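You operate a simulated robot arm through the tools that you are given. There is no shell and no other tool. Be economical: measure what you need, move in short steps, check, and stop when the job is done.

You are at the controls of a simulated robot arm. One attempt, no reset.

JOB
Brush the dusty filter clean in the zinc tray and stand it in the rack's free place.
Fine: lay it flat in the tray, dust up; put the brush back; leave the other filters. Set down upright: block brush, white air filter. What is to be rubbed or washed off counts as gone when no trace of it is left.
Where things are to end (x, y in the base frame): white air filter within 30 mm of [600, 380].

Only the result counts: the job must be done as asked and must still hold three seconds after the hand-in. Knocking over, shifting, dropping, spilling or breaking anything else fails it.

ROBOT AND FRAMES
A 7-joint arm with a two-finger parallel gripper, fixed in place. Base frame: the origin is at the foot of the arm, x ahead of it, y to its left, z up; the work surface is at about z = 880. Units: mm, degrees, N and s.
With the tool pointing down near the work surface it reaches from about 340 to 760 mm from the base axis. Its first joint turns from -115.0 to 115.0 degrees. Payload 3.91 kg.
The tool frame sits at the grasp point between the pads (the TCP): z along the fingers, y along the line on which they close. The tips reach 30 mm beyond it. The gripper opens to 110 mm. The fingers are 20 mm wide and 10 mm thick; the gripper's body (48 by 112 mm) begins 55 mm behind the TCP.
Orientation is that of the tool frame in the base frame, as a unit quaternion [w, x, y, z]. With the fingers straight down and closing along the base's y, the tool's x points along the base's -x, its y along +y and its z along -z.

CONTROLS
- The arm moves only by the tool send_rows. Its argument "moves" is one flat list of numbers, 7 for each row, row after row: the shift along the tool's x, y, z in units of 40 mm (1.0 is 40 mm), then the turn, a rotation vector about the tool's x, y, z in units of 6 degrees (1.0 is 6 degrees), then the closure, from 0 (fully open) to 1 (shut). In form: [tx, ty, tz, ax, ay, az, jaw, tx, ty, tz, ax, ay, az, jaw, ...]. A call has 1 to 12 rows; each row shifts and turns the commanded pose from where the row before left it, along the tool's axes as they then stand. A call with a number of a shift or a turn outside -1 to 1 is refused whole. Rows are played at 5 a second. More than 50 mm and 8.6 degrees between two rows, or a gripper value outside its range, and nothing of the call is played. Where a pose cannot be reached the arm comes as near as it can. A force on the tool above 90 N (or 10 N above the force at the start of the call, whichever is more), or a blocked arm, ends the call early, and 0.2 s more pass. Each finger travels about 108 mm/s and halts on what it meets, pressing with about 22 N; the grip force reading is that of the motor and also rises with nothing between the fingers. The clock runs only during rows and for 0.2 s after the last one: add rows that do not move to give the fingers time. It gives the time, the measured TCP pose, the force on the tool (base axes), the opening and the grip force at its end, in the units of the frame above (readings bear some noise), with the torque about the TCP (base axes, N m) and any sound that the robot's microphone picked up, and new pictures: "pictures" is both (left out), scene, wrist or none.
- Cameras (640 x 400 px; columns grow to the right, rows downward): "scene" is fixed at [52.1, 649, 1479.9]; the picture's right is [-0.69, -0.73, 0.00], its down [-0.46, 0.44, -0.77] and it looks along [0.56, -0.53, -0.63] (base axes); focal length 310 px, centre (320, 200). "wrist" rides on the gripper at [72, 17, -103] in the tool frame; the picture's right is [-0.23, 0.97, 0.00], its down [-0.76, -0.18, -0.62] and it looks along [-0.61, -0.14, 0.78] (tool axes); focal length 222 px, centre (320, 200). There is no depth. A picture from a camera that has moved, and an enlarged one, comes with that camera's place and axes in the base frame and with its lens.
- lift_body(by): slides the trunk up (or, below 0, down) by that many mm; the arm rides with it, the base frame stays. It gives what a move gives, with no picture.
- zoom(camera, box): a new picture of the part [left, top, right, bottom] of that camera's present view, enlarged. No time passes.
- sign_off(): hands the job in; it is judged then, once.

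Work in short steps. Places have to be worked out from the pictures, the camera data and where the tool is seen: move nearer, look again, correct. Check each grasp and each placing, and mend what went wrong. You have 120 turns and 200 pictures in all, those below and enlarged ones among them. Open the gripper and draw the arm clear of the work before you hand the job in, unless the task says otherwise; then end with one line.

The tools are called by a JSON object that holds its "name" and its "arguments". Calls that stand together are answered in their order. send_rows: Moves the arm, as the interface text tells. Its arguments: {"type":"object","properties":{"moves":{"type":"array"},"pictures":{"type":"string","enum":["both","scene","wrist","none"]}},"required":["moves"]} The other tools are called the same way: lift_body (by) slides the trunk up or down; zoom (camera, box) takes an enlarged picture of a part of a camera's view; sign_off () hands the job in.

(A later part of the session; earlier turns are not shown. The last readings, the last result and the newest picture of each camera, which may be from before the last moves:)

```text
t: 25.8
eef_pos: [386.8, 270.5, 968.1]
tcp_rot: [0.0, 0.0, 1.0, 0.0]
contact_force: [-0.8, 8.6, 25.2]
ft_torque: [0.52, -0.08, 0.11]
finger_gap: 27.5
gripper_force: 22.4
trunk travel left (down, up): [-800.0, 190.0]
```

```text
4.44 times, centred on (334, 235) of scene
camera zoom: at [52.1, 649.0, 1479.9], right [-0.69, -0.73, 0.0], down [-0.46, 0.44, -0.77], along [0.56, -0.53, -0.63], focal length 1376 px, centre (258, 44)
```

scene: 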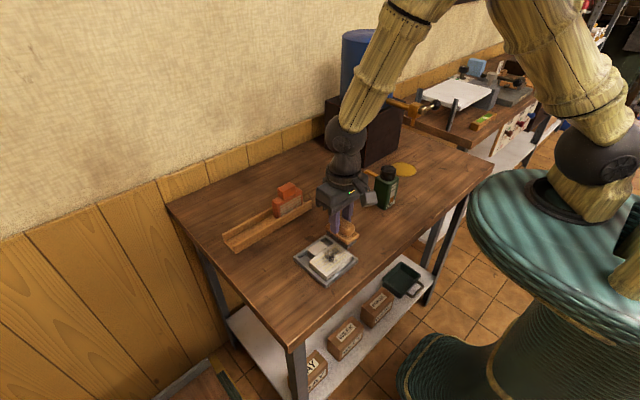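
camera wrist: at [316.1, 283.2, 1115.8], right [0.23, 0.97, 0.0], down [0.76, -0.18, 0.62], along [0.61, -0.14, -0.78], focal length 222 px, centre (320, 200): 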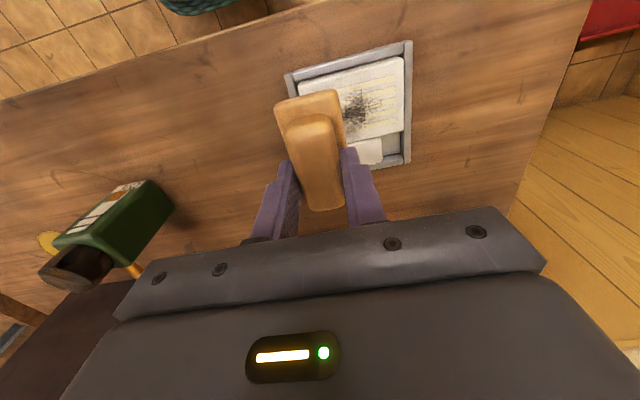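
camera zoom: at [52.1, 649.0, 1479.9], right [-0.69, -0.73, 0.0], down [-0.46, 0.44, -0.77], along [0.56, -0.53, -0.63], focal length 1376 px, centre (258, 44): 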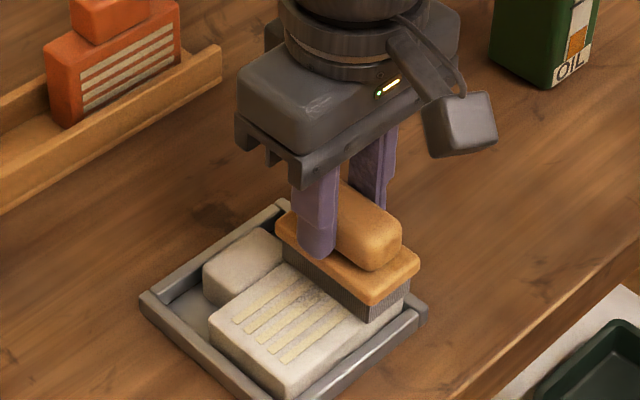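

Most dust is gone, with a faint trace left. Force rose to 25 N, so I lift 0.5 mm and stroke twice more.

{"name": "send_rows", "arguments": {"moves": [0, 0.35, -0.01, 0, 0, 0, 1, 0, 0.35, 0, 0, 0, 0, 1, 0, 0.35, 0, 0, 0, 0, 1, 0, 0.35, 0, 0, 0, 0, 1, 0, 0.2, 0, 0, 0, 0, 1, 0, -0.35, 0, 0, 0, 0, 1, 0, -0.35, 0, 0, 0, 0, 1, 0, -0.35, 0, 0, 0, 0, 1, 0, -0.35, 0, 0, 0, 0, 1, 0, -0.35, 0, 0, 0, 0, 1, 0, 0, 0, 0, 0, 0, 1], "pictures": "none"}}

{"name": "send_rows", "arguments": {"moves": [0, 0.35, 0, 0, 0, 0, 1, 0, 0.35, 0, 0, 0, 0, 1, 0, 0.35, 0, 0, 0, 0, 1, 0, 0.35, 0, 0, 0, 0, 1, 0, 0.35, 0, 0, 0, 0, 1, 0, 0.2, 0, 0, 0, 0, 1, 0, -0.35, 0, 0, 0, 0, 1, 0, -0.35, 0, 0, 0, 0, 1, 0, -0.35, 0, 0, 0, 0, 1, 0, -0.35, 0, 0, 0, 0, 1, 0, -0.35, 0, 0, 0, 0, 1, 0, 0, 0, 0, 0, 0, 1], "pictures": "none"}}

{"name": "send_rows", "arguments": {"moves": [0, 0, -0.3, 0, 0, 0, 1, 0, 0, -0.7, 0, 0, 0, 1, 0, -0.8, 0, 0, 0, 0, 1, 0, -0.8, 0, 0, 0, 0, 1, 0, 0, 0, 0, 0, 0, 1], "pictures": "wrist"}}

{"name": "zoom", "arguments": {"camera": "scene", "box": [285, 220, 365, 280]}}

{"name": "zoom", "arguments": {"camera": "wrist", "box": [320, 40, 480, 165]}}

```text
t: 28.2
eef_pos: [386.9, 264.4, 968.1]
tcp_rot: [0.001, 0.0, 1.0, 0.0]
contact_force: [0.4, 5.6, 20.7]
ft_torque: [0.46, 0.0, 0.08]
finger_gap: 27.4
gripper_force: 22.0
trunk travel left (down, up): [-800.0, 190.0]
```

```text
t: 30.8
eef_pos: [387.3, 272.6, 966.8]
tcp_rot: [0.0, 0.0, 1.0, 0.0]
contact_force: [-0.2, 4.6, 16.8]
ft_torque: [0.33, -0.05, 0.05]
finger_gap: 27.4
gripper_force: 21.9
trunk travel left (down, up): [-800.0, 190.0]
```

```text
t: 32.0
eef_pos: [387.9, 207.3, 1007.9]
tcp_rot: [0.0, -0.001, 1.0, 0.001]
contact_force: [0.5, 0.4, -1.6]
ft_torque: [0.02, 0.02, -0.01]
finger_gap: 27.4
gripper_force: 22.4
trunk travel left (down, up): [-800.0, 190.0]
camera wrist: at [317.7, 223.9, 1111.5], right [0.23, 0.97, 0.0], down [0.76, -0.18, 0.62], along [0.61, -0.14, -0.78], focal length 222 px, centre (320, 200)
```

wrist: 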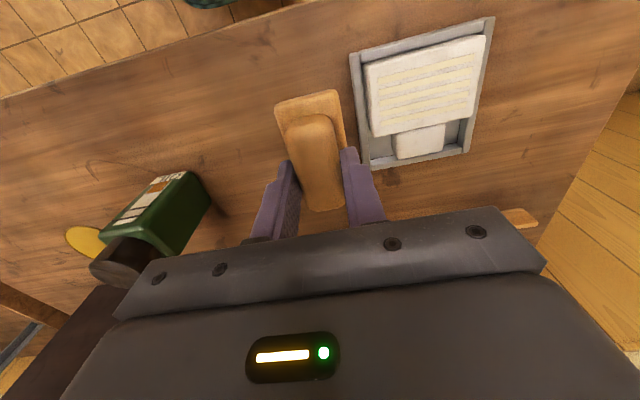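

```text
6.67 times, centred on (325, 250) of scene
camera zoom: at [52.1, 649.0, 1479.9], right [-0.69, -0.73, 0.0], down [-0.46, 0.44, -0.77], along [0.56, -0.53, -0.63], focal length 2064 px, centre (287, -133)
```

zoom: 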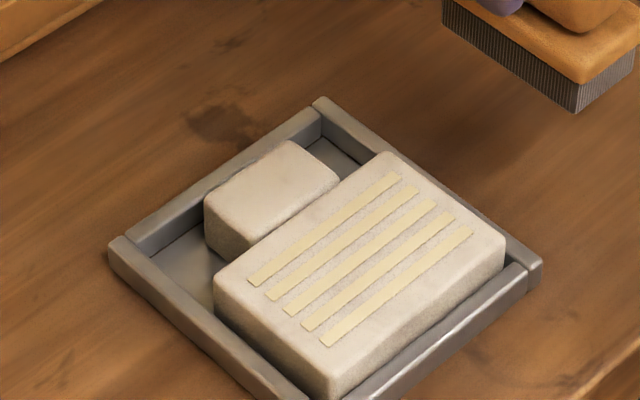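

```text
3.20 times, centred on (400, 102) of wrist
camera zoom: at [317.7, 223.9, 1111.5], right [0.23, 0.97, 0.0], down [0.76, -0.18, 0.62], along [0.61, -0.14, -0.78], focal length 711 px, centre (64, 512)
```

zoom: 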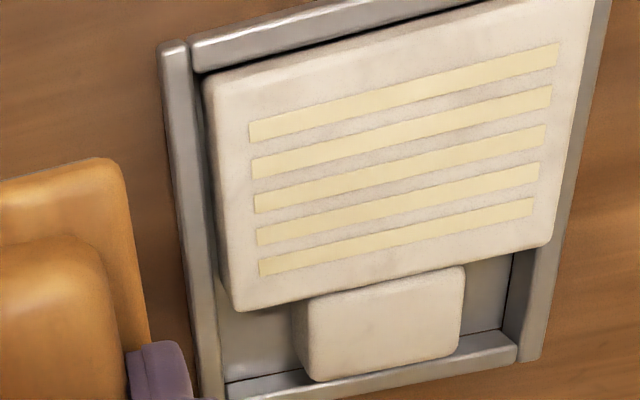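

Looks clean; one tighter zoom to verify no faint trace before putting the brush back.

{"name": "zoom", "arguments": {"camera": "wrist", "box": [362, 34, 490, 140]}}

{"name": "zoom", "arguments": {"camera": "scene", "box": [308, 240, 352, 275]}}

```text
3.77 times, centred on (426, 87) of wrist
camera zoom: at [317.7, 223.9, 1111.5], right [0.23, 0.97, 0.0], down [0.76, -0.18, 0.62], along [0.61, -0.14, -0.78], focal length 838 px, centre (-80, 626)
```

zoom: 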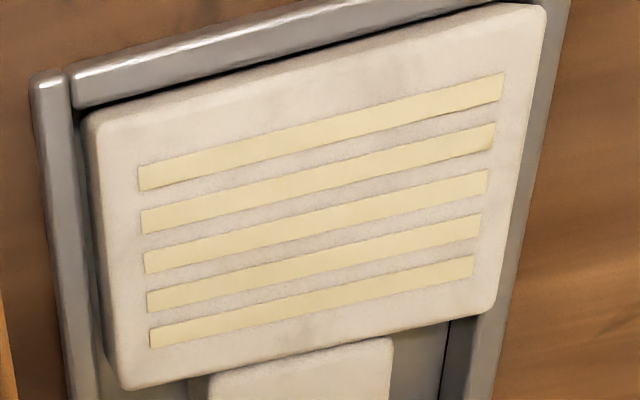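

```text
11.43 times, centred on (330, 258) of scene
camera zoom: at [52.1, 649.0, 1479.9], right [-0.69, -0.73, 0.0], down [-0.46, 0.44, -0.77], along [0.56, -0.53, -0.63], focal length 3538 px, centre (206, -457)
```

zoom: 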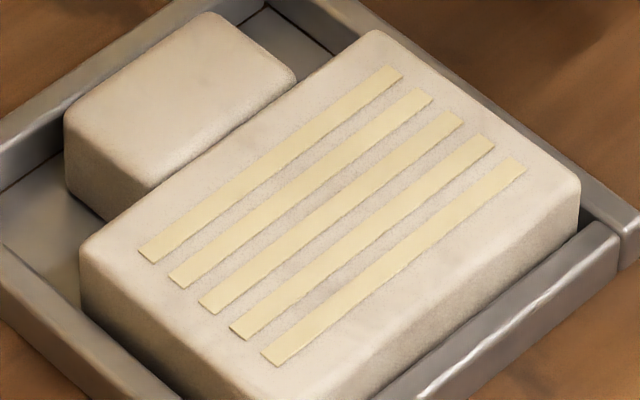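

Clean. Returning the brush to its original spot (TCP 405, 150, then down to ~941).

{"name": "send_rows", "arguments": {"moves": [-0.21, -0.72, 0, 0, 0, 0, 1, -0.21, -0.71, 0, 0, 0, 0, 1, 0, 0, 0.7, 0, 0, 0, 1, 0, 0, 0.7, 0, 0, 0, 1, 0, 0, 0.15, 0, 0, 0, 1, 0, 0, 0, 0, 0, 0, 1], "pictures": "none"}}

{"name": "zoom", "arguments": {"camera": "scene", "box": [330, 180, 410, 250]}}

```text
t: 33.4
eef_pos: [404.9, 150.5, 945.1]
tcp_rot: [0.001, 0.0, 1.0, 0.0]
contact_force: [0.5, -0.2, -1.3]
ft_torque: [0.01, 0.02, -0.01]
finger_gap: 27.3
gripper_force: 21.5
trunk travel left (down, up): [-800.0, 190.0]
```

```text
5.71 times, centred on (370, 215) of scene
camera zoom: at [52.1, 649.0, 1479.9], right [-0.69, -0.73, 0.0], down [-0.46, 0.44, -0.77], along [0.56, -0.53, -0.63], focal length 1769 px, centre (34, 114)
```

zoom: 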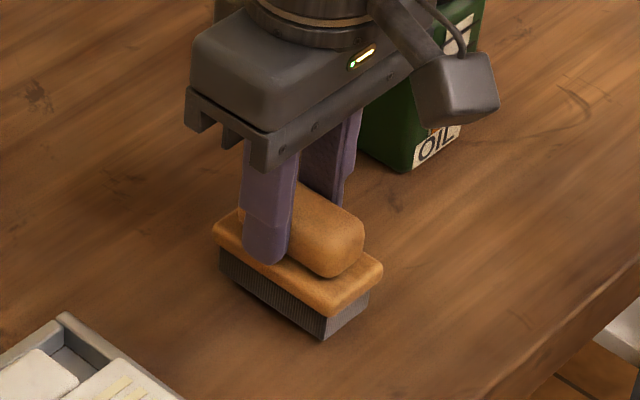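

Brush is ~4 mm above its old footprint. Lowering to contact.

{"name": "send_rows", "arguments": {"moves": [0, 0, 0.06, 0, 0, 0, 1, 0, 0, 0.05, 0, 0, 0, 1, 0, 0, 0, 0, 0, 0, 1], "pictures": "none"}}

```text
t: 34.2
eef_pos: [403.1, 152.2, 941.1]
tcp_rot: [0.0, 0.001, 1.0, 0.0]
contact_force: [1.4, 1.1, 0.0]
ft_torque: [-0.02, 0.02, 0.01]
finger_gap: 27.2
gripper_force: 21.7
trunk travel left (down, up): [-800.0, 190.0]
```

{"name": "send_rows", "arguments": {"moves": [0, 0, 0.05, 0, 0, 0, 1, 0, 0, 0, 0, 0, 0, 1], "pictures": "none"}}

```text
t: 34.8
eef_pos: [404.8, 153.1, 941.1]
tcp_rot: [0.002, -0.001, 1.0, 0.0]
contact_force: [0.9, 1.0, 30.2]
ft_torque: [-0.03, 0.55, 0.02]
finger_gap: 27.6
gripper_force: 21.9
trunk travel left (down, up): [-800.0, 190.0]
```

Firm contact with the table; easing off 1 mm, opening and rising clear.

{"name": "send_rows", "arguments": {"moves": [0, 0, -0.03, 0, 0, 0, 1, 0, 0, 0, 0, 0, 0, 0.6, 0, 0, 0, 0, 0, 0, 0.5, 0, 0, -0.5, 0, 0, 0, 0.5, 0, 0, -0.9, 0, 0, 0, 0.5, 0, 0, -0.9, 0, 0, 0, 0.3, 0, 0.3, -0.5, 0, 0, 0, 0], "pictures": "both"}}

{"name": "zoom", "arguments": {"camera": "scene", "box": [330, 180, 410, 250]}}

```text
t: 36.4
eef_pos: [406.8, 164.8, 1052.2]
tcp_rot: [0.0, 0.0, 1.0, -0.001]
contact_force: [-0.6, 0.2, -1.3]
ft_torque: [-0.01, -0.02, 0.0]
finger_gap: 110.2
gripper_force: 0.1
trunk travel left (down, up): [-800.0, 190.0]
camera wrist: at [335.4, 179.7, 1156.4], right [0.23, 0.97, 0.0], down [0.76, -0.18, 0.62], along [0.61, -0.14, -0.78], focal length 222 px, centre (320, 200)
```

scene: 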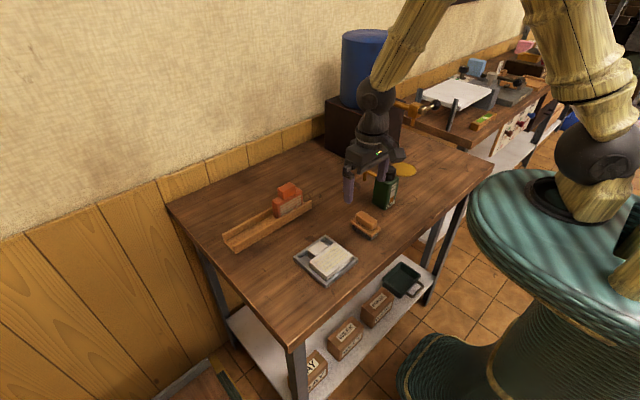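
wrist: 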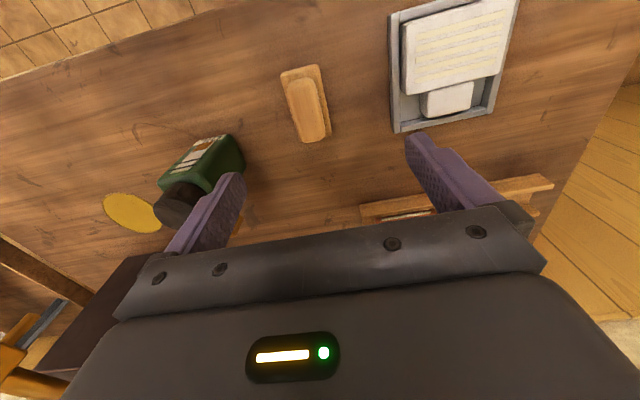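

```text
5.71 times, centred on (370, 215) of scene
camera zoom: at [52.1, 649.0, 1479.9], right [-0.69, -0.73, 0.0], down [-0.46, 0.44, -0.77], along [0.56, -0.53, -0.63], focal length 1769 px, centre (34, 114)
```

zoom: 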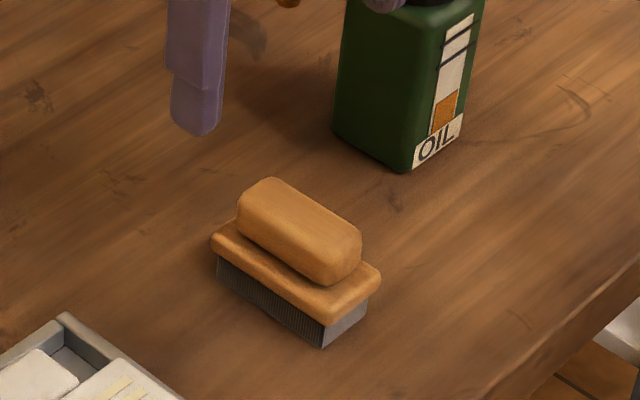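

Brush is back standing in its place. Now I move to look at the rack's free place from above.

{"name": "send_rows", "arguments": {"moves": [-0.2, 0.85, -0.15, 0, 0, 0, 0, -0.2, 0.85, -0.15, 0, 0, 0, 0, -0.2, 0.85, -0.15, 0, 0, 0, 0, -0.2, 0.85, -0.15, 0, 0, 0, 0, -0.2, 0.85, -0.1, 0, 0, 0, 0, 0, 0.85, 0, 0, 0, 0, 0, 0, 0, 0, 0, 0, 0, 0], "pictures": "both"}}

{"name": "zoom", "arguments": {"camera": "wrist", "box": [170, 80, 410, 230]}}

{"name": "zoom", "arguments": {"camera": "scene", "box": [200, 170, 330, 260]}}

```text
t: 38.0
eef_pos: [446.0, 368.2, 1080.0]
tcp_rot: [0.0, 0.0, 1.0, -0.001]
contact_force: [-0.4, 0.0, -0.3]
ft_torque: [0.01, 0.02, 0.01]
finger_gap: 109.8
gripper_force: 0.1
trunk travel left (down, up): [-800.0, 190.0]
camera wrist: at [374.7, 383.3, 1184.4], right [0.23, 0.97, 0.0], down [0.76, -0.18, 0.62], along [0.61, -0.14, -0.78], focal length 222 px, centre (320, 200)
```

scene: 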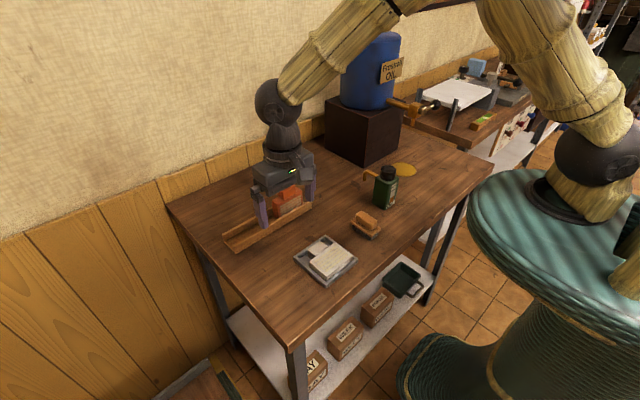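
wrist: 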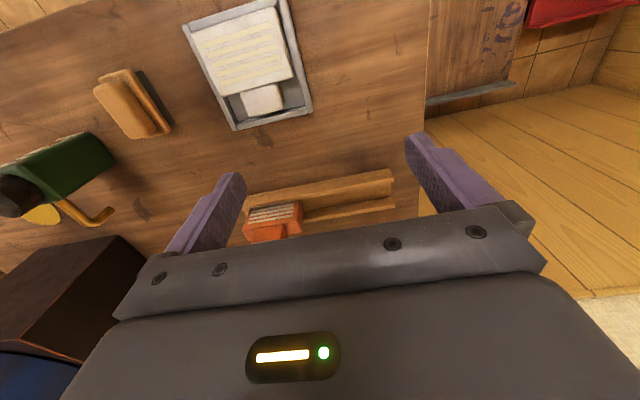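

```text
2.67 times, centred on (290, 155) of wrist
camera zoom: at [374.7, 383.3, 1184.4], right [0.23, 0.97, 0.0], down [0.76, -0.18, 0.62], along [0.61, -0.14, -0.78], focal length 592 px, centre (400, 320)
```

zoom: 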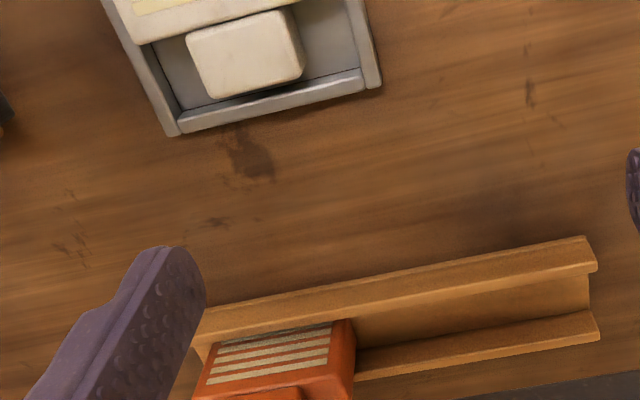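

```text
4.44 times, centred on (265, 215) of scene
camera zoom: at [52.1, 649.0, 1479.9], right [-0.69, -0.73, 0.0], down [-0.46, 0.44, -0.77], along [0.56, -0.53, -0.63], focal length 1376 px, centre (564, 133)
```

zoom: 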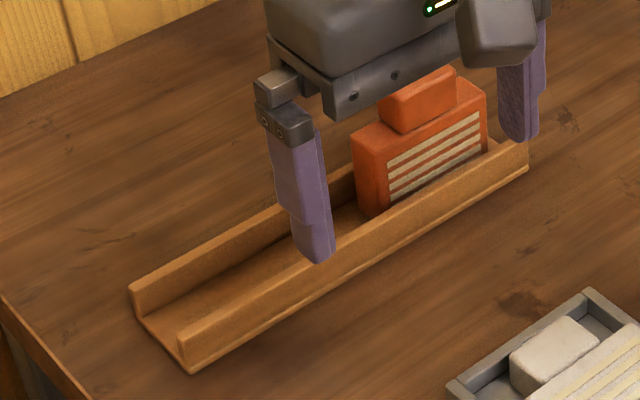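

I need the rack's profile more exactly: zooming at its free end in both cameras.

{"name": "zoom", "arguments": {"camera": "scene", "box": [215, 220, 265, 255]}}

{"name": "zoom", "arguments": {"camera": "wrist", "box": [290, 155, 410, 230]}}

```text
11.43 times, centred on (240, 238) of scene
camera zoom: at [52.1, 649.0, 1479.9], right [-0.69, -0.73, 0.0], down [-0.46, 0.44, -0.77], along [0.56, -0.53, -0.63], focal length 3538 px, centre (1234, -229)
```

zoom: 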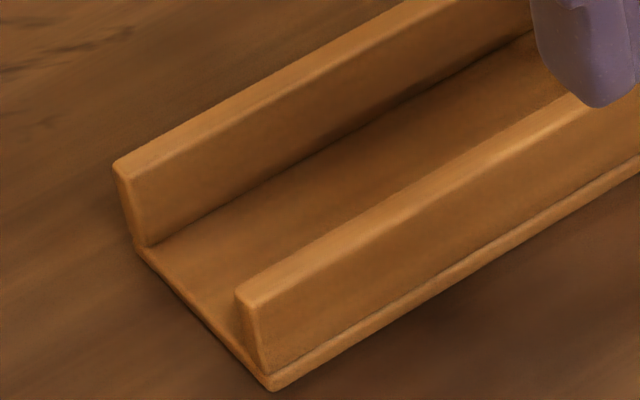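

```text
5.33 times, centred on (350, 192) of wrist
camera zoom: at [374.7, 383.3, 1184.4], right [0.23, 0.97, 0.0], down [0.76, -0.18, 0.62], along [0.61, -0.14, -0.78], focal length 1185 px, centre (160, 240)
```

zoom: 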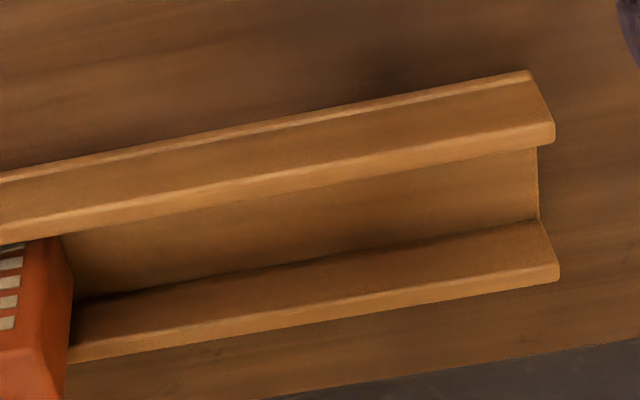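

Rack channel: inside x≈581–628, floor ≈885, wall tops ≈908, orange filter ends at y≈302. To stand the filter up I'll grip its y sides with the tool tilted +45° about y, then swing 90° to −45°. First I test in free air that +45° is reachable.

{"name": "send_rows", "arguments": {"moves": [0, 0, -0.5, 0, 0.94, 0, 0, 0, 0, -0.5, 0, 0.94, 0, 0, 0, 0, 0, 0, 0.94, 0, 0, 0, 0, 0, 0, 0.94, 0, 0, 0, 0, 0, 0, 0.94, 0, 0, 0, 0, 0, 0, 0.94, 0, 0, 0, 0, 0, 0, 0.94, 0, 0, 0, 0, 0, 0, 0.92, 0, 0, 0, 0, 0, 0, 0, 0, 0], "pictures": "scene"}}

```text
t: 40.0
eef_pos: [445.7, 366.7, 1119.9]
tcp_rot: [-0.383, 0.0, 0.924, 0.0]
contact_force: [-0.2, -0.3, 0.8]
ft_torque: [0.02, -0.02, 0.03]
finger_gap: 109.7
gripper_force: 0.2
trunk travel left (down, up): [-800.0, 190.0]
```

scene: 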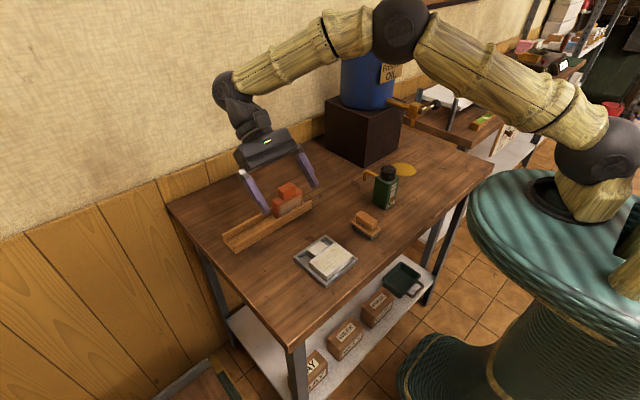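

+45° is reachable without trouble. Going back to vertical, then over the filter in the tray.

{"name": "send_rows", "arguments": {"moves": [0, 0, 0, 0, -0.94, 0, 0, 0, 0, 0, 0, -0.94, 0, 0, 0, 0, 0, 0, -0.94, 0, 0, 0, 0, 0, 0, -0.94, 0, 0, 0, 0, 0, 0, -0.94, 0, 0, 0, 0, 0, 0, -0.94, 0, 0, 0, 0, 0, 0, -0.94, 0, 0, 0, 0, 0, 0, -0.92, 0, 0, 0.48, -0.57, 0.5, 0, 0, 0, 0, 0.48, -0.57, 0.6, 0, 0, 0, 0, 0.48, -0.57, 0.6, 0, 0, 0, 0], "pictures": "none"}}

{"name": "send_rows", "arguments": {"moves": [0, 0, 0.5, 0, 0, 0, 0, 0, 0, 0.5, 0, 0, 0, 0, 0, 0, 0, 0, 0, 0, 0], "pictures": "wrist"}}

{"name": "zoom", "arguments": {"camera": "wrist", "box": [200, 60, 440, 240]}}

```text
t: 42.4
eef_pos: [389.1, 299.0, 1050.4]
tcp_rot: [0.0, -0.001, 1.0, -0.001]
contact_force: [0.2, -0.1, 0.1]
ft_torque: [0.0, 0.0, -0.01]
finger_gap: 109.8
gripper_force: 0.0
trunk travel left (down, up): [-800.0, 190.0]
```

```text
t: 43.2
eef_pos: [388.4, 300.6, 1010.0]
tcp_rot: [0.0, 0.0, 1.0, 0.0]
contact_force: [-0.1, -0.7, -0.2]
ft_torque: [-0.01, 0.01, -0.01]
finger_gap: 109.8
gripper_force: 0.0
trunk travel left (down, up): [-800.0, 190.0]
camera wrist: at [317.9, 315.7, 1114.4], right [0.23, 0.97, 0.0], down [0.76, -0.18, 0.62], along [0.61, -0.14, -0.78], focal length 222 px, centre (320, 200)
```

wrist: 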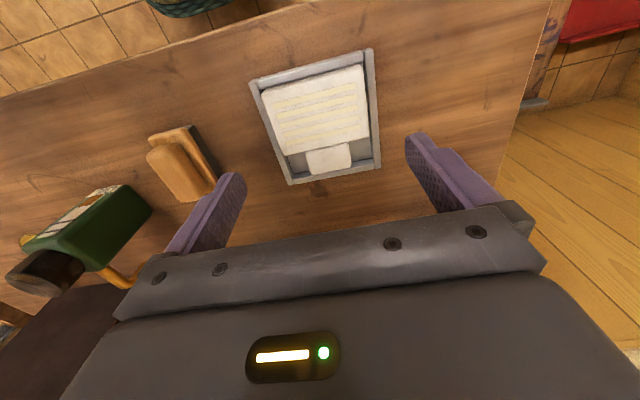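

```text
2.22 times, centred on (320, 150) of wrist
camera zoom: at [317.9, 315.7, 1114.4], right [0.23, 0.97, 0.0], down [0.76, -0.18, 0.62], along [0.61, -0.14, -0.78], focal length 494 px, centre (320, 311)
```

zoom: 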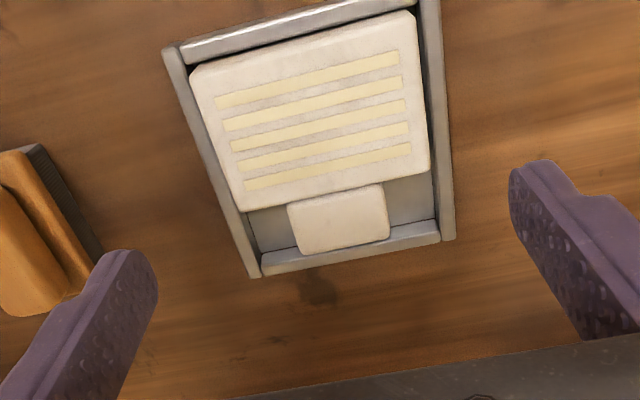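

Filter body centre now ≈ (383.5, 299). Lowering to TCP z≈926 (tips just above the rim) and closing.

{"name": "send_rows", "arguments": {"moves": [0.1, -0.04, 0.7, 0, 0, 0, 0, 0, 0, 0.7, 0, 0, 0, 0, 0, 0, 0.6, 0, 0, 0, 0, 0, 0, 0.09, 0, 0, 0, 0, 0, 0, 0, 0, 0, 0, 0, 0, 0, 0, 0, 0, 0, 0.6, 0, 0, 0, 0, 0, 0, 1, 0, 0, 0, 0, 0, 0, 1], "pictures": "wrist"}}

```text
t: 45.0
eef_pos: [384.5, 297.8, 927.1]
tcp_rot: [0.001, 0.0, 1.0, 0.0]
contact_force: [-0.4, -0.8, 0.4]
ft_torque: [0.03, 0.03, 0.0]
finger_gap: 89.5
gripper_force: 21.7
trunk travel left (down, up): [-800.0, 190.0]
camera wrist: at [313.9, 313.6, 1031.4], right [0.23, 0.97, 0.0], down [0.76, -0.18, 0.62], along [0.61, -0.14, -0.78], focal length 222 px, centre (320, 200)
```

wrist: 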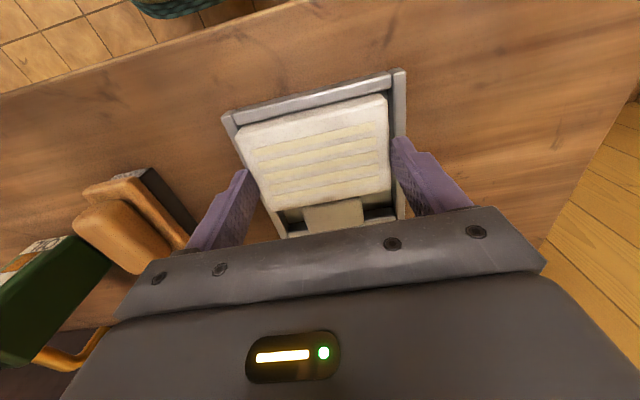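

Gripped (89.5 mm). Lifting straight up gently.

{"name": "send_rows", "arguments": {"moves": [0, 0, -0.1, 0, 0, 0, 1, 0, 0, -0.2, 0, 0, 0, 1, 0, 0, -0.4, 0, 0, 0, 1, 0, 0, -0.4, 0, 0, 0, 1, 0, 0, -0.4, 0, 0, 0, 1, 0, 0, 0, 0, 0, 0, 1], "pictures": "both"}}

{"name": "zoom", "arguments": {"camera": "scene", "box": [270, 200, 398, 290]}}

```text
t: 46.4
eef_pos: [385.4, 297.6, 987.1]
tcp_rot: [0.001, 0.0, 1.0, 0.0]
contact_force: [0.6, -0.6, -1.5]
ft_torque: [-0.04, 0.01, 0.04]
finger_gap: 89.2
gripper_force: 21.9
trunk travel left (down, up): [-800.0, 190.0]
camera wrist: at [314.5, 313.2, 1091.8], right [0.23, 0.97, 0.0], down [0.76, -0.18, 0.62], along [0.61, -0.14, -0.78], focal length 222 px, centre (320, 200)
```

scene: 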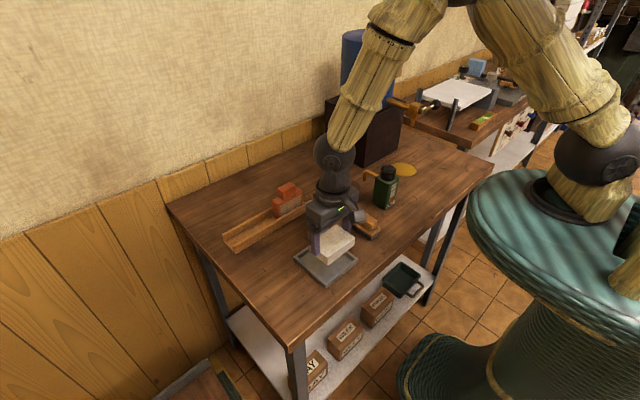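
wrist: 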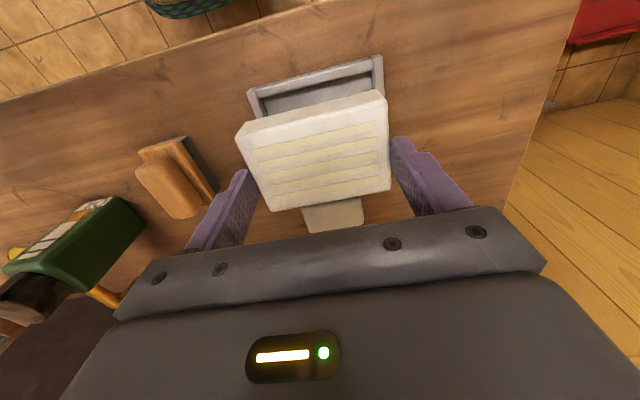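

```text
4.44 times, centred on (334, 245) of scene
camera zoom: at [52.1, 649.0, 1479.9], right [-0.69, -0.73, 0.0], down [-0.46, 0.44, -0.77], along [0.56, -0.53, -0.63], focal length 1376 px, centre (258, 0)
```

zoom: 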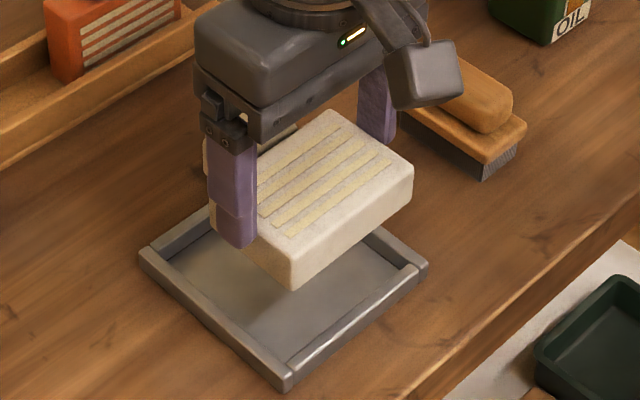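

Held firmly and clean. Carrying it to the free table area near (410, 440), to set it down for regrasping with a tilt.

{"name": "send_rows", "arguments": {"moves": [-0.12, 0.71, 0, 0, 0, 0, 1, -0.12, 0.71, 0, 0, 0, 0, 1, -0.12, 0.71, 0, 0, 0, 0, 1, -0.12, 0.71, 0, 0, 0, 0, 1, -0.14, 0.71, 0, 0, 0, 0, 1, 0, 0, 0.6, 0, 0, 0, 1, 0, 0, 0.6, 0, 0, 0, 1, 0, 0, 0.2, 0, 0, 0, 1, 0, 0, 0.12, 0, 0, 0, 1, 0, 0, 0, 0, 0, 0, 1], "pictures": "none"}}

```text
t: 48.6
eef_pos: [409.6, 440.7, 927.4]
tcp_rot: [0.0, 0.0, 1.0, -0.001]
contact_force: [1.0, 0.3, 1.6]
ft_torque: [0.03, 0.06, -0.01]
finger_gap: 89.4
gripper_force: 22.0
trunk travel left (down, up): [-800.0, 190.0]
```

{"name": "send_rows", "arguments": {"moves": [0, 0, 0.06, 0, 0, 0, 1, 0, 0, 0.05, 0, 0, 0, 1, 0, 0, 0, 0, 0, 0, 1], "pictures": "none"}}

{"name": "zoom", "arguments": {"camera": "scene", "box": [225, 240, 325, 310]}}

```text
t: 49.4
eef_pos: [409.9, 440.7, 925.0]
tcp_rot: [0.001, 0.0, 1.0, 0.001]
contact_force: [-1.5, 3.1, 18.7]
ft_torque: [0.12, 0.0, 0.12]
finger_gap: 89.6
gripper_force: 21.5
trunk travel left (down, up): [-800.0, 190.0]
```

```text
5.71 times, centred on (275, 275) of scene
camera zoom: at [52.1, 649.0, 1479.9], right [-0.69, -0.73, 0.0], down [-0.46, 0.44, -0.77], along [0.56, -0.53, -0.63], focal length 1769 px, centre (577, -229)
```

zoom: 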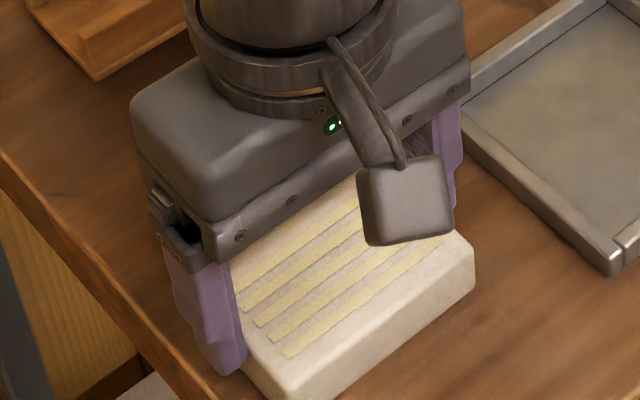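

It is on the table (18 N). Releasing and rising to see its position.

{"name": "send_rows", "arguments": {"moves": [0, 0, -0.03, 0, 0, 0, 1, 0, 0, 0, 0, 0, 0, 0.2, 0, 0, 0, 0, 0, 0, 0, 0, 0, -0.5, 0, 0, 0, 0, 0, 0, -0.9, 0, 0, 0, 0, 0, 0, -0.9, 0, 0, 0, 0, 0, 0, 0, 0, 0, 0, 0], "pictures": "wrist"}}

{"name": "zoom", "arguments": {"camera": "wrist", "box": [200, 60, 440, 240]}}

```text
t: 51.0
eef_pos: [409.7, 440.1, 1014.9]
tcp_rot: [0.0, 0.0, 1.0, 0.0]
contact_force: [0.2, -0.9, -0.2]
ft_torque: [-0.02, 0.03, -0.01]
finger_gap: 109.8
gripper_force: 0.0
trunk travel left (down, up): [-800.0, 190.0]
camera wrist: at [339.2, 456.0, 1118.7], right [0.23, 0.97, 0.0], down [0.76, -0.18, 0.62], along [0.61, -0.14, -0.78], focal length 222 px, centre (320, 200)
```

wrist: 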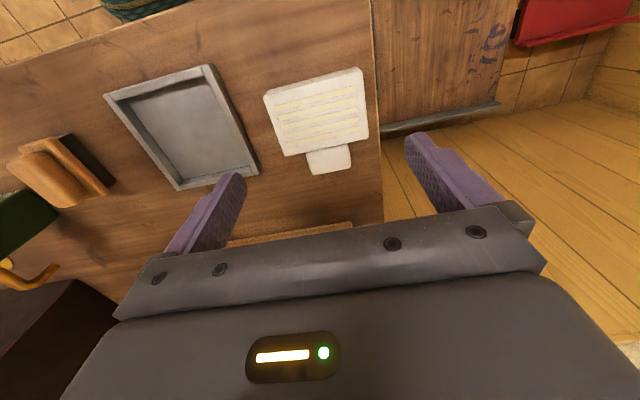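

```text
2.22 times, centred on (320, 150) of wrist
camera zoom: at [339.2, 456.0, 1118.7], right [0.23, 0.97, 0.0], down [0.76, -0.18, 0.62], along [0.61, -0.14, -0.78], focal length 494 px, centre (320, 311)
```

zoom: 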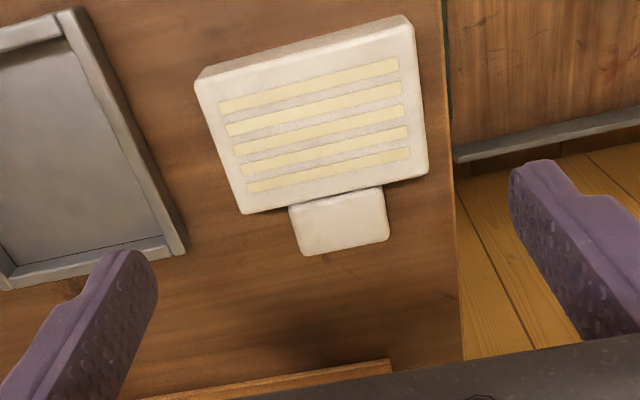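

Filter body at about x 380–439, y centre ≈ 440. I move to x≈500 and tilt +45°, then will slide in along the tool axis.

{"name": "send_rows", "arguments": {"moves": [-0.75, 0, 0, 0, 0, 0, 0, -0.75, 0, 0, 0, 0, 0, 0, -0.75, 0, 0, 0, 0, 0, 0, 0, 0, 0, 0, 0.9375, 0, 0, 0, 0, 0, 0, 0.9375, 0, 0, 0, 0, 0, 0, 0.9375, 0, 0, 0, 0, 0, 0, 0.9375, 0, 0, 0, 0, 0, 0, 0.9375, 0, 0, 0, 0, 0, 0, 0.9375, 0, 0, 0, 0, 0, 0, 0.9375, 0, 0, 0, 0, 0, 0, 0.9375, 0, 0, 0, 0, 0, 0, 0, 0, 0], "pictures": "both"}}

```text
t: 53.6
eef_pos: [486.2, 426.9, 1018.3]
tcp_rot: [-0.337, 0.0, 0.942, 0.0]
contact_force: [-0.7, -1.2, -0.3]
ft_torque: [0.01, 0.02, 0.03]
finger_gap: 110.0
gripper_force: 0.1
out of reach, approached as far as the arm can: row 9, 10, 11
trunk travel left (down, up): [-800.0, 190.0]
camera wrist: at [498.0, 443.2, 1144.4], right [0.18, 0.97, -0.14], down [0.98, -0.18, 0.0], along [-0.03, -0.14, -0.99], focal length 222 px, centre (320, 200)
```

scene: 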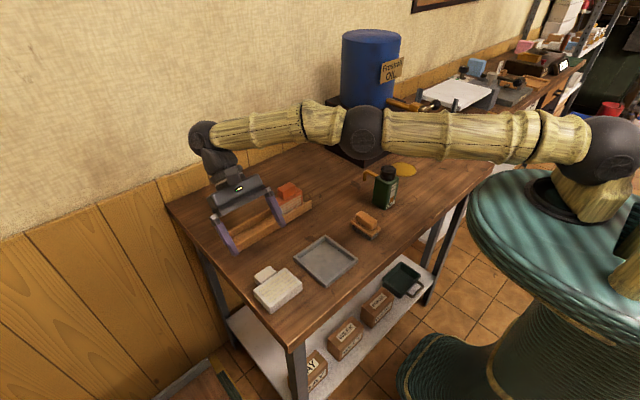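
wrist: 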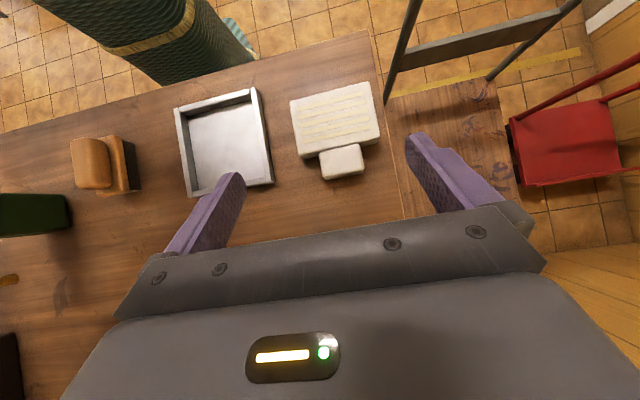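

The reach limit stopped it at 39° and x≈486. Moving closer along the tool axis by 44 mm should bring it into reach; then I check the pose.

{"name": "send_rows", "arguments": {"moves": [0, 0, 0.4, 0, 0, 0, 0, 0, 0, 0.4, 0, 0, 0, 0, 0, 0, 0.3, 0, 0, 0, 0, 0, 0, 0, 0, 0, 0, 0], "pictures": "none"}}

```text
t: 54.6
eef_pos: [459.4, 427.8, 984.9]
tcp_rot: [-0.336, -0.001, 0.942, -0.001]
contact_force: [0.2, -0.1, -0.2]
ft_torque: [0.0, 0.01, 0.0]
finger_gap: 110.1
gripper_force: 0.2
trunk travel left (down, up): [-800.0, 190.0]
```

The command tracks the actual pose. Adding the remaining 5.7° of tilt and 12.5 mm in y.

{"name": "send_rows", "arguments": {"moves": [0, 0.31, 0.1, 0, 0.475, 0, 0, 0, 0, 0.1, 0, 0.475, 0, 0, 0, 0, 0, 0, 0, 0, 0], "pictures": "wrist"}}

```text
t: 55.4
eef_pos: [454.2, 440.1, 978.4]
tcp_rot: [-0.384, 0.0, 0.924, -0.001]
contact_force: [-0.4, 0.4, -1.3]
ft_torque: [-0.07, 0.0, 0.03]
finger_gap: 109.8
gripper_force: 0.1
trunk travel left (down, up): [-800.0, 190.0]
camera wrist: at [477.6, 455.2, 1102.7], right [0.16, 0.97, -0.16], down [0.98, -0.18, -0.1], along [-0.13, -0.14, -0.98], focal length 222 px, centre (320, 200)
```

wrist: 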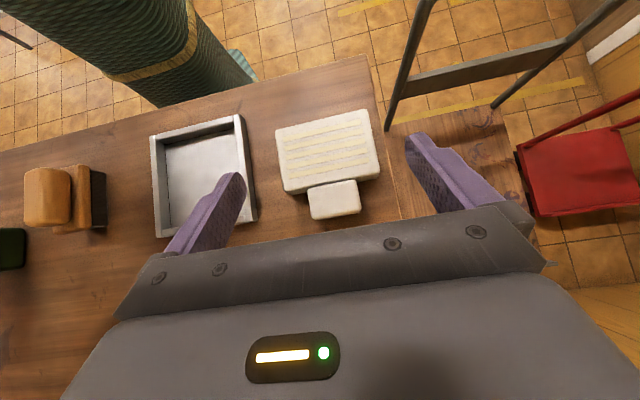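

45° reached at (454, 440, 978). Sliding in to TCP (430, 440, 913), with the fingers straddling the filter's sides.

{"name": "send_rows", "arguments": {"moves": [-0.24, 0, 0.3, 0, 0, 0, 0, -0.24, 0, 0.3, 0, 0, 0, 0, -0.25, 0, 0.4, 0, 0, 0, 0, 0, 0, 0.35, 0, 0, 0, 0, 0, 0, 0.2, 0, 0, 0, 0, 0, 0, 0, 0, 0, 0, 0], "pictures": "wrist"}}

{"name": "zoom", "arguments": {"camera": "scene", "box": [215, 230, 325, 310]}}

```text
t: 56.8
eef_pos: [430.1, 440.0, 912.2]
tcp_rot: [-0.383, 0.0, 0.924, 0.0]
contact_force: [0.1, -0.2, -0.7]
ft_torque: [-0.01, -0.05, 0.0]
finger_gap: 109.7
gripper_force: 0.0
trunk travel left (down, up): [-800.0, 190.0]
camera wrist: at [453.6, 456.3, 1037.7], right [0.16, 0.97, -0.16], down [0.98, -0.18, -0.1], along [-0.12, -0.14, -0.98], focal length 222 px, centre (320, 200)
```

wrist: 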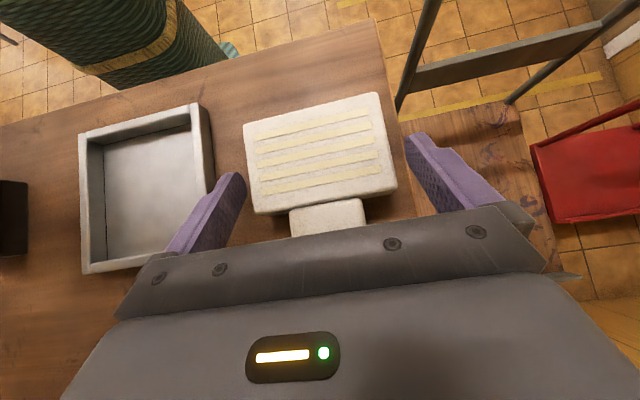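

```text
5.00 times, centred on (270, 270) of scene
camera zoom: at [52.1, 649.0, 1479.9], right [-0.69, -0.73, 0.0], down [-0.46, 0.44, -0.77], along [0.56, -0.53, -0.63], focal length 1548 px, centre (570, -150)
```

zoom: 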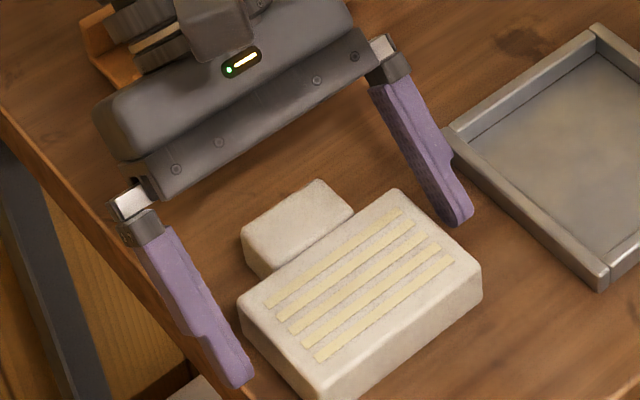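

Fingers straddle the body well. Closing and letting the grip settle.

{"name": "send_rows", "arguments": {"moves": [0, 0, 0, 0, 0, 0, 0.15, 0, 0, 0, 0, 0, 0, 0.5, 0, 0, 0, 0, 0, 0, 1, 0, 0, 0, 0, 0, 0, 1], "pictures": "wrist"}}

{"name": "zoom", "arguments": {"camera": "scene", "box": [215, 230, 325, 310]}}

```text
t: 57.8
eef_pos: [429.7, 440.6, 913.5]
tcp_rot: [-0.382, 0.0, 0.924, 0.0]
contact_force: [0.2, 0.3, 0.6]
ft_torque: [-0.02, -0.02, -0.01]
finger_gap: 89.7
gripper_force: 21.9
trunk travel left (down, up): [-800.0, 190.0]
camera wrist: at [453.6, 456.3, 1037.8], right [0.16, 0.97, -0.16], down [0.98, -0.18, -0.1], along [-0.12, -0.14, -0.98], focal length 222 px, centre (320, 200)
```

wrist: 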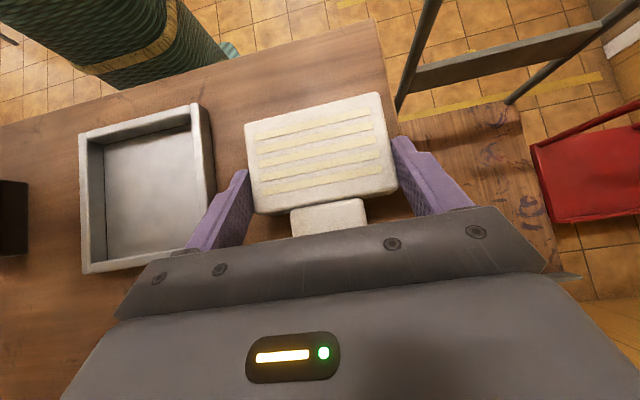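

```text
5.00 times, centred on (270, 270) of scene
camera zoom: at [52.1, 649.0, 1479.9], right [-0.69, -0.73, 0.0], down [-0.46, 0.44, -0.77], along [0.56, -0.53, -0.63], focal length 1548 px, centre (570, -150)
```

zoom: 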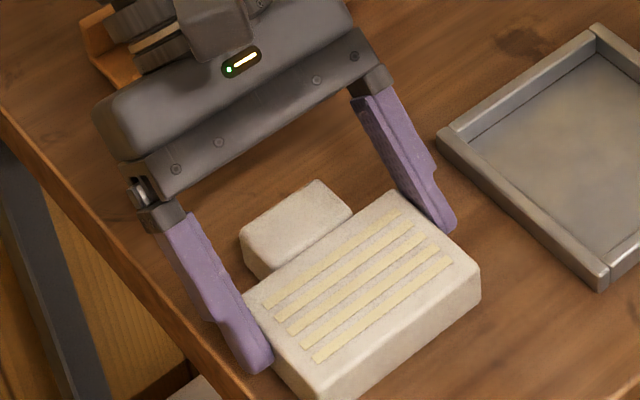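

Gripped. Lifting vertically 90 mm (equal parts tool +x and −z).

{"name": "send_rows", "arguments": {"moves": [0.2, 0, -0.2, 0, 0, 0, 1, 0.35, 0, -0.35, 0, 0, 0, 1, 0.5, 0, -0.5, 0, 0, 0, 1, 0.5, 0, -0.5, 0, 0, 0, 1, 0, 0, 0, 0, 0, 0, 1], "pictures": "wrist"}}

{"name": "zoom", "arguments": {"camera": "scene", "box": [205, 190, 325, 290]}}

```text
t: 59.0
eef_pos: [431.1, 439.9, 1001.4]
tcp_rot: [-0.384, 0.0, 0.924, 0.0]
contact_force: [0.0, 0.1, -2.1]
ft_torque: [0.02, -0.02, -0.02]
finger_gap: 89.6
gripper_force: 22.0
trunk travel left (down, up): [-800.0, 190.0]
camera wrist: at [454.6, 455.7, 1125.9], right [0.16, 0.97, -0.16], down [0.98, -0.18, -0.1], along [-0.13, -0.14, -0.98], focal length 222 px, centre (320, 200)
```

wrist: 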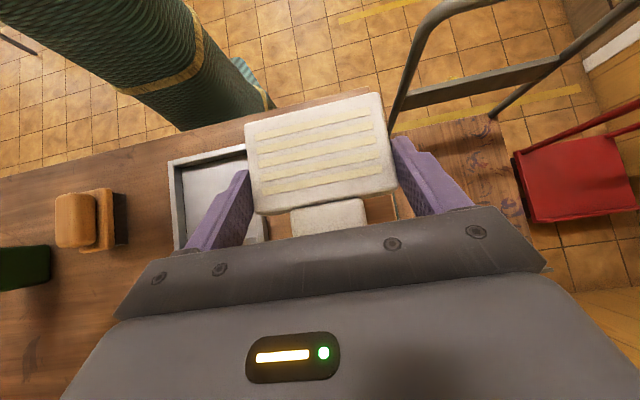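

```text
4.00 times, centred on (265, 240) of scene
camera zoom: at [52.1, 649.0, 1479.9], right [-0.69, -0.73, 0.0], down [-0.46, 0.44, -0.77], along [0.56, -0.53, -0.63], focal length 1238 px, centre (540, 40)
```

zoom: 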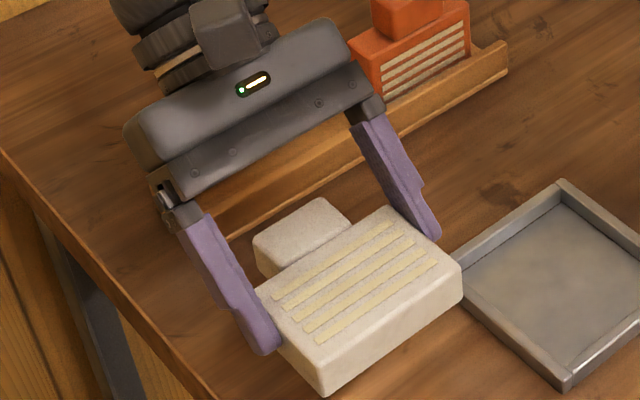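

Held level and firm. Rotating −90° about the tool's y in place, in two calls, to bring the tab up.

{"name": "send_rows", "arguments": {"moves": [0, 0, 0, 0, -0.9, 0, 1, 0, 0, 0, 0, -0.9, 0, 1, 0, 0, 0, 0, -0.9, 0, 1, 0, 0, 0, 0, -0.9, 0, 1, 0, 0, 0, 0, -0.9, 0, 1, 0, 0, 0, 0, -0.9, 0, 1, 0, 0, 0, 0, -0.9, 0, 1, 0, 0, 0, 0, -0.9, 0, 1, 0, 0, 0, 0, -0.9, 0, 1, 0, 0, 0, 0, -0.9, 0, 1], "pictures": "none"}}

{"name": "send_rows", "arguments": {"moves": [0, 0, 0, 0, -0.9, 0, 1, 0, 0, 0, 0, -0.9, 0, 1, 0, 0, 0, 0, -0.9, 0, 1, 0, 0, 0, 0, -0.9, 0, 1, 0, 0, 0, 0, -0.9, 0, 1, 0, 0, 0, 0, -0.9, 0, 1, 0, 0, 0, 0, -0.6, 0, 1, 0, 0, 0, 0, 0, 0, 1], "pictures": "both"}}

{"name": "zoom", "arguments": {"camera": "scene", "box": [225, 190, 345, 290]}}

```text
t: 61.2
eef_pos: [430.5, 440.5, 1001.2]
tcp_rot: [0.078, 0.0, 0.997, 0.0]
contact_force: [0.3, 0.1, -0.5]
ft_torque: [0.02, -0.01, 0.0]
finger_gap: 89.6
gripper_force: 22.2
trunk travel left (down, up): [-800.0, 190.0]
```

```text
t: 63.0
eef_pos: [431.8, 439.6, 1001.3]
tcp_rot: [0.383, 0.0, 0.924, 0.0]
contact_force: [-0.6, 0.5, -0.1]
ft_torque: [-0.02, 0.07, -0.03]
finger_gap: 89.6
gripper_force: 22.4
trunk travel left (down, up): [-800.0, 190.0]
camera wrist: at [308.0, 455.5, 1023.7], right [0.16, 0.97, 0.16], down [0.1, -0.18, 0.98], along [0.98, -0.14, -0.12], focal length 222 px, centre (320, 200)
```

scene: 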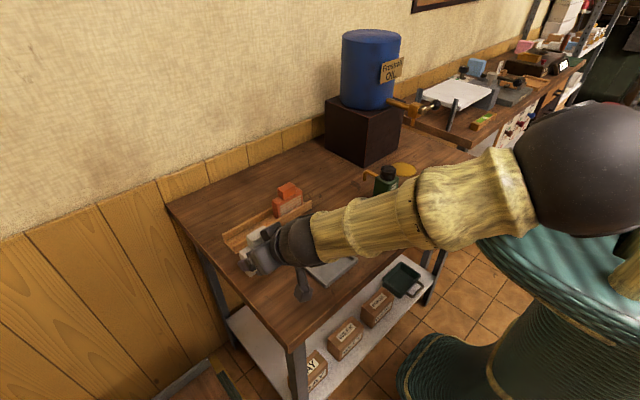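
wrist: 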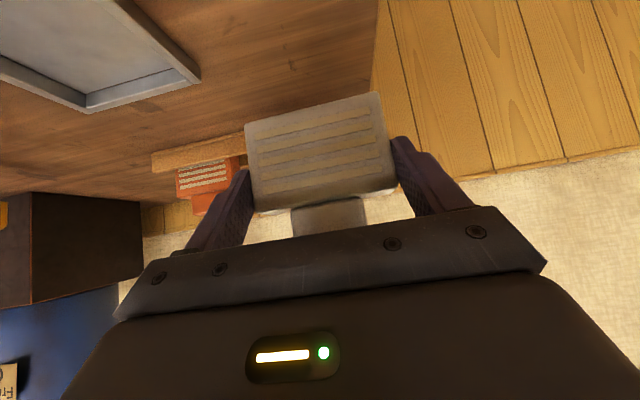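

```text
4.00 times, centred on (285, 240) of scene
camera zoom: at [52.1, 649.0, 1479.9], right [-0.69, -0.73, 0.0], down [-0.46, 0.44, -0.77], along [0.56, -0.53, -0.63], focal length 1238 px, centre (460, 40)
```

zoom: 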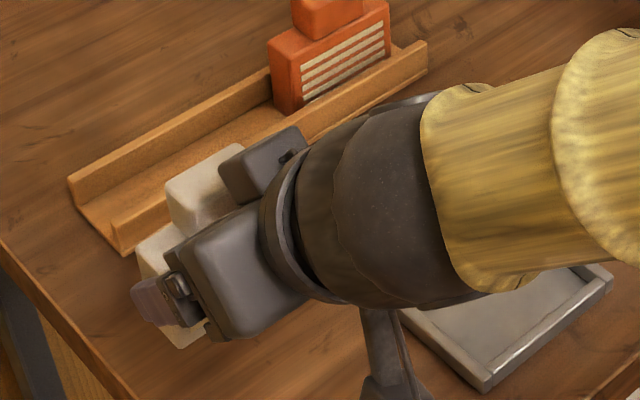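

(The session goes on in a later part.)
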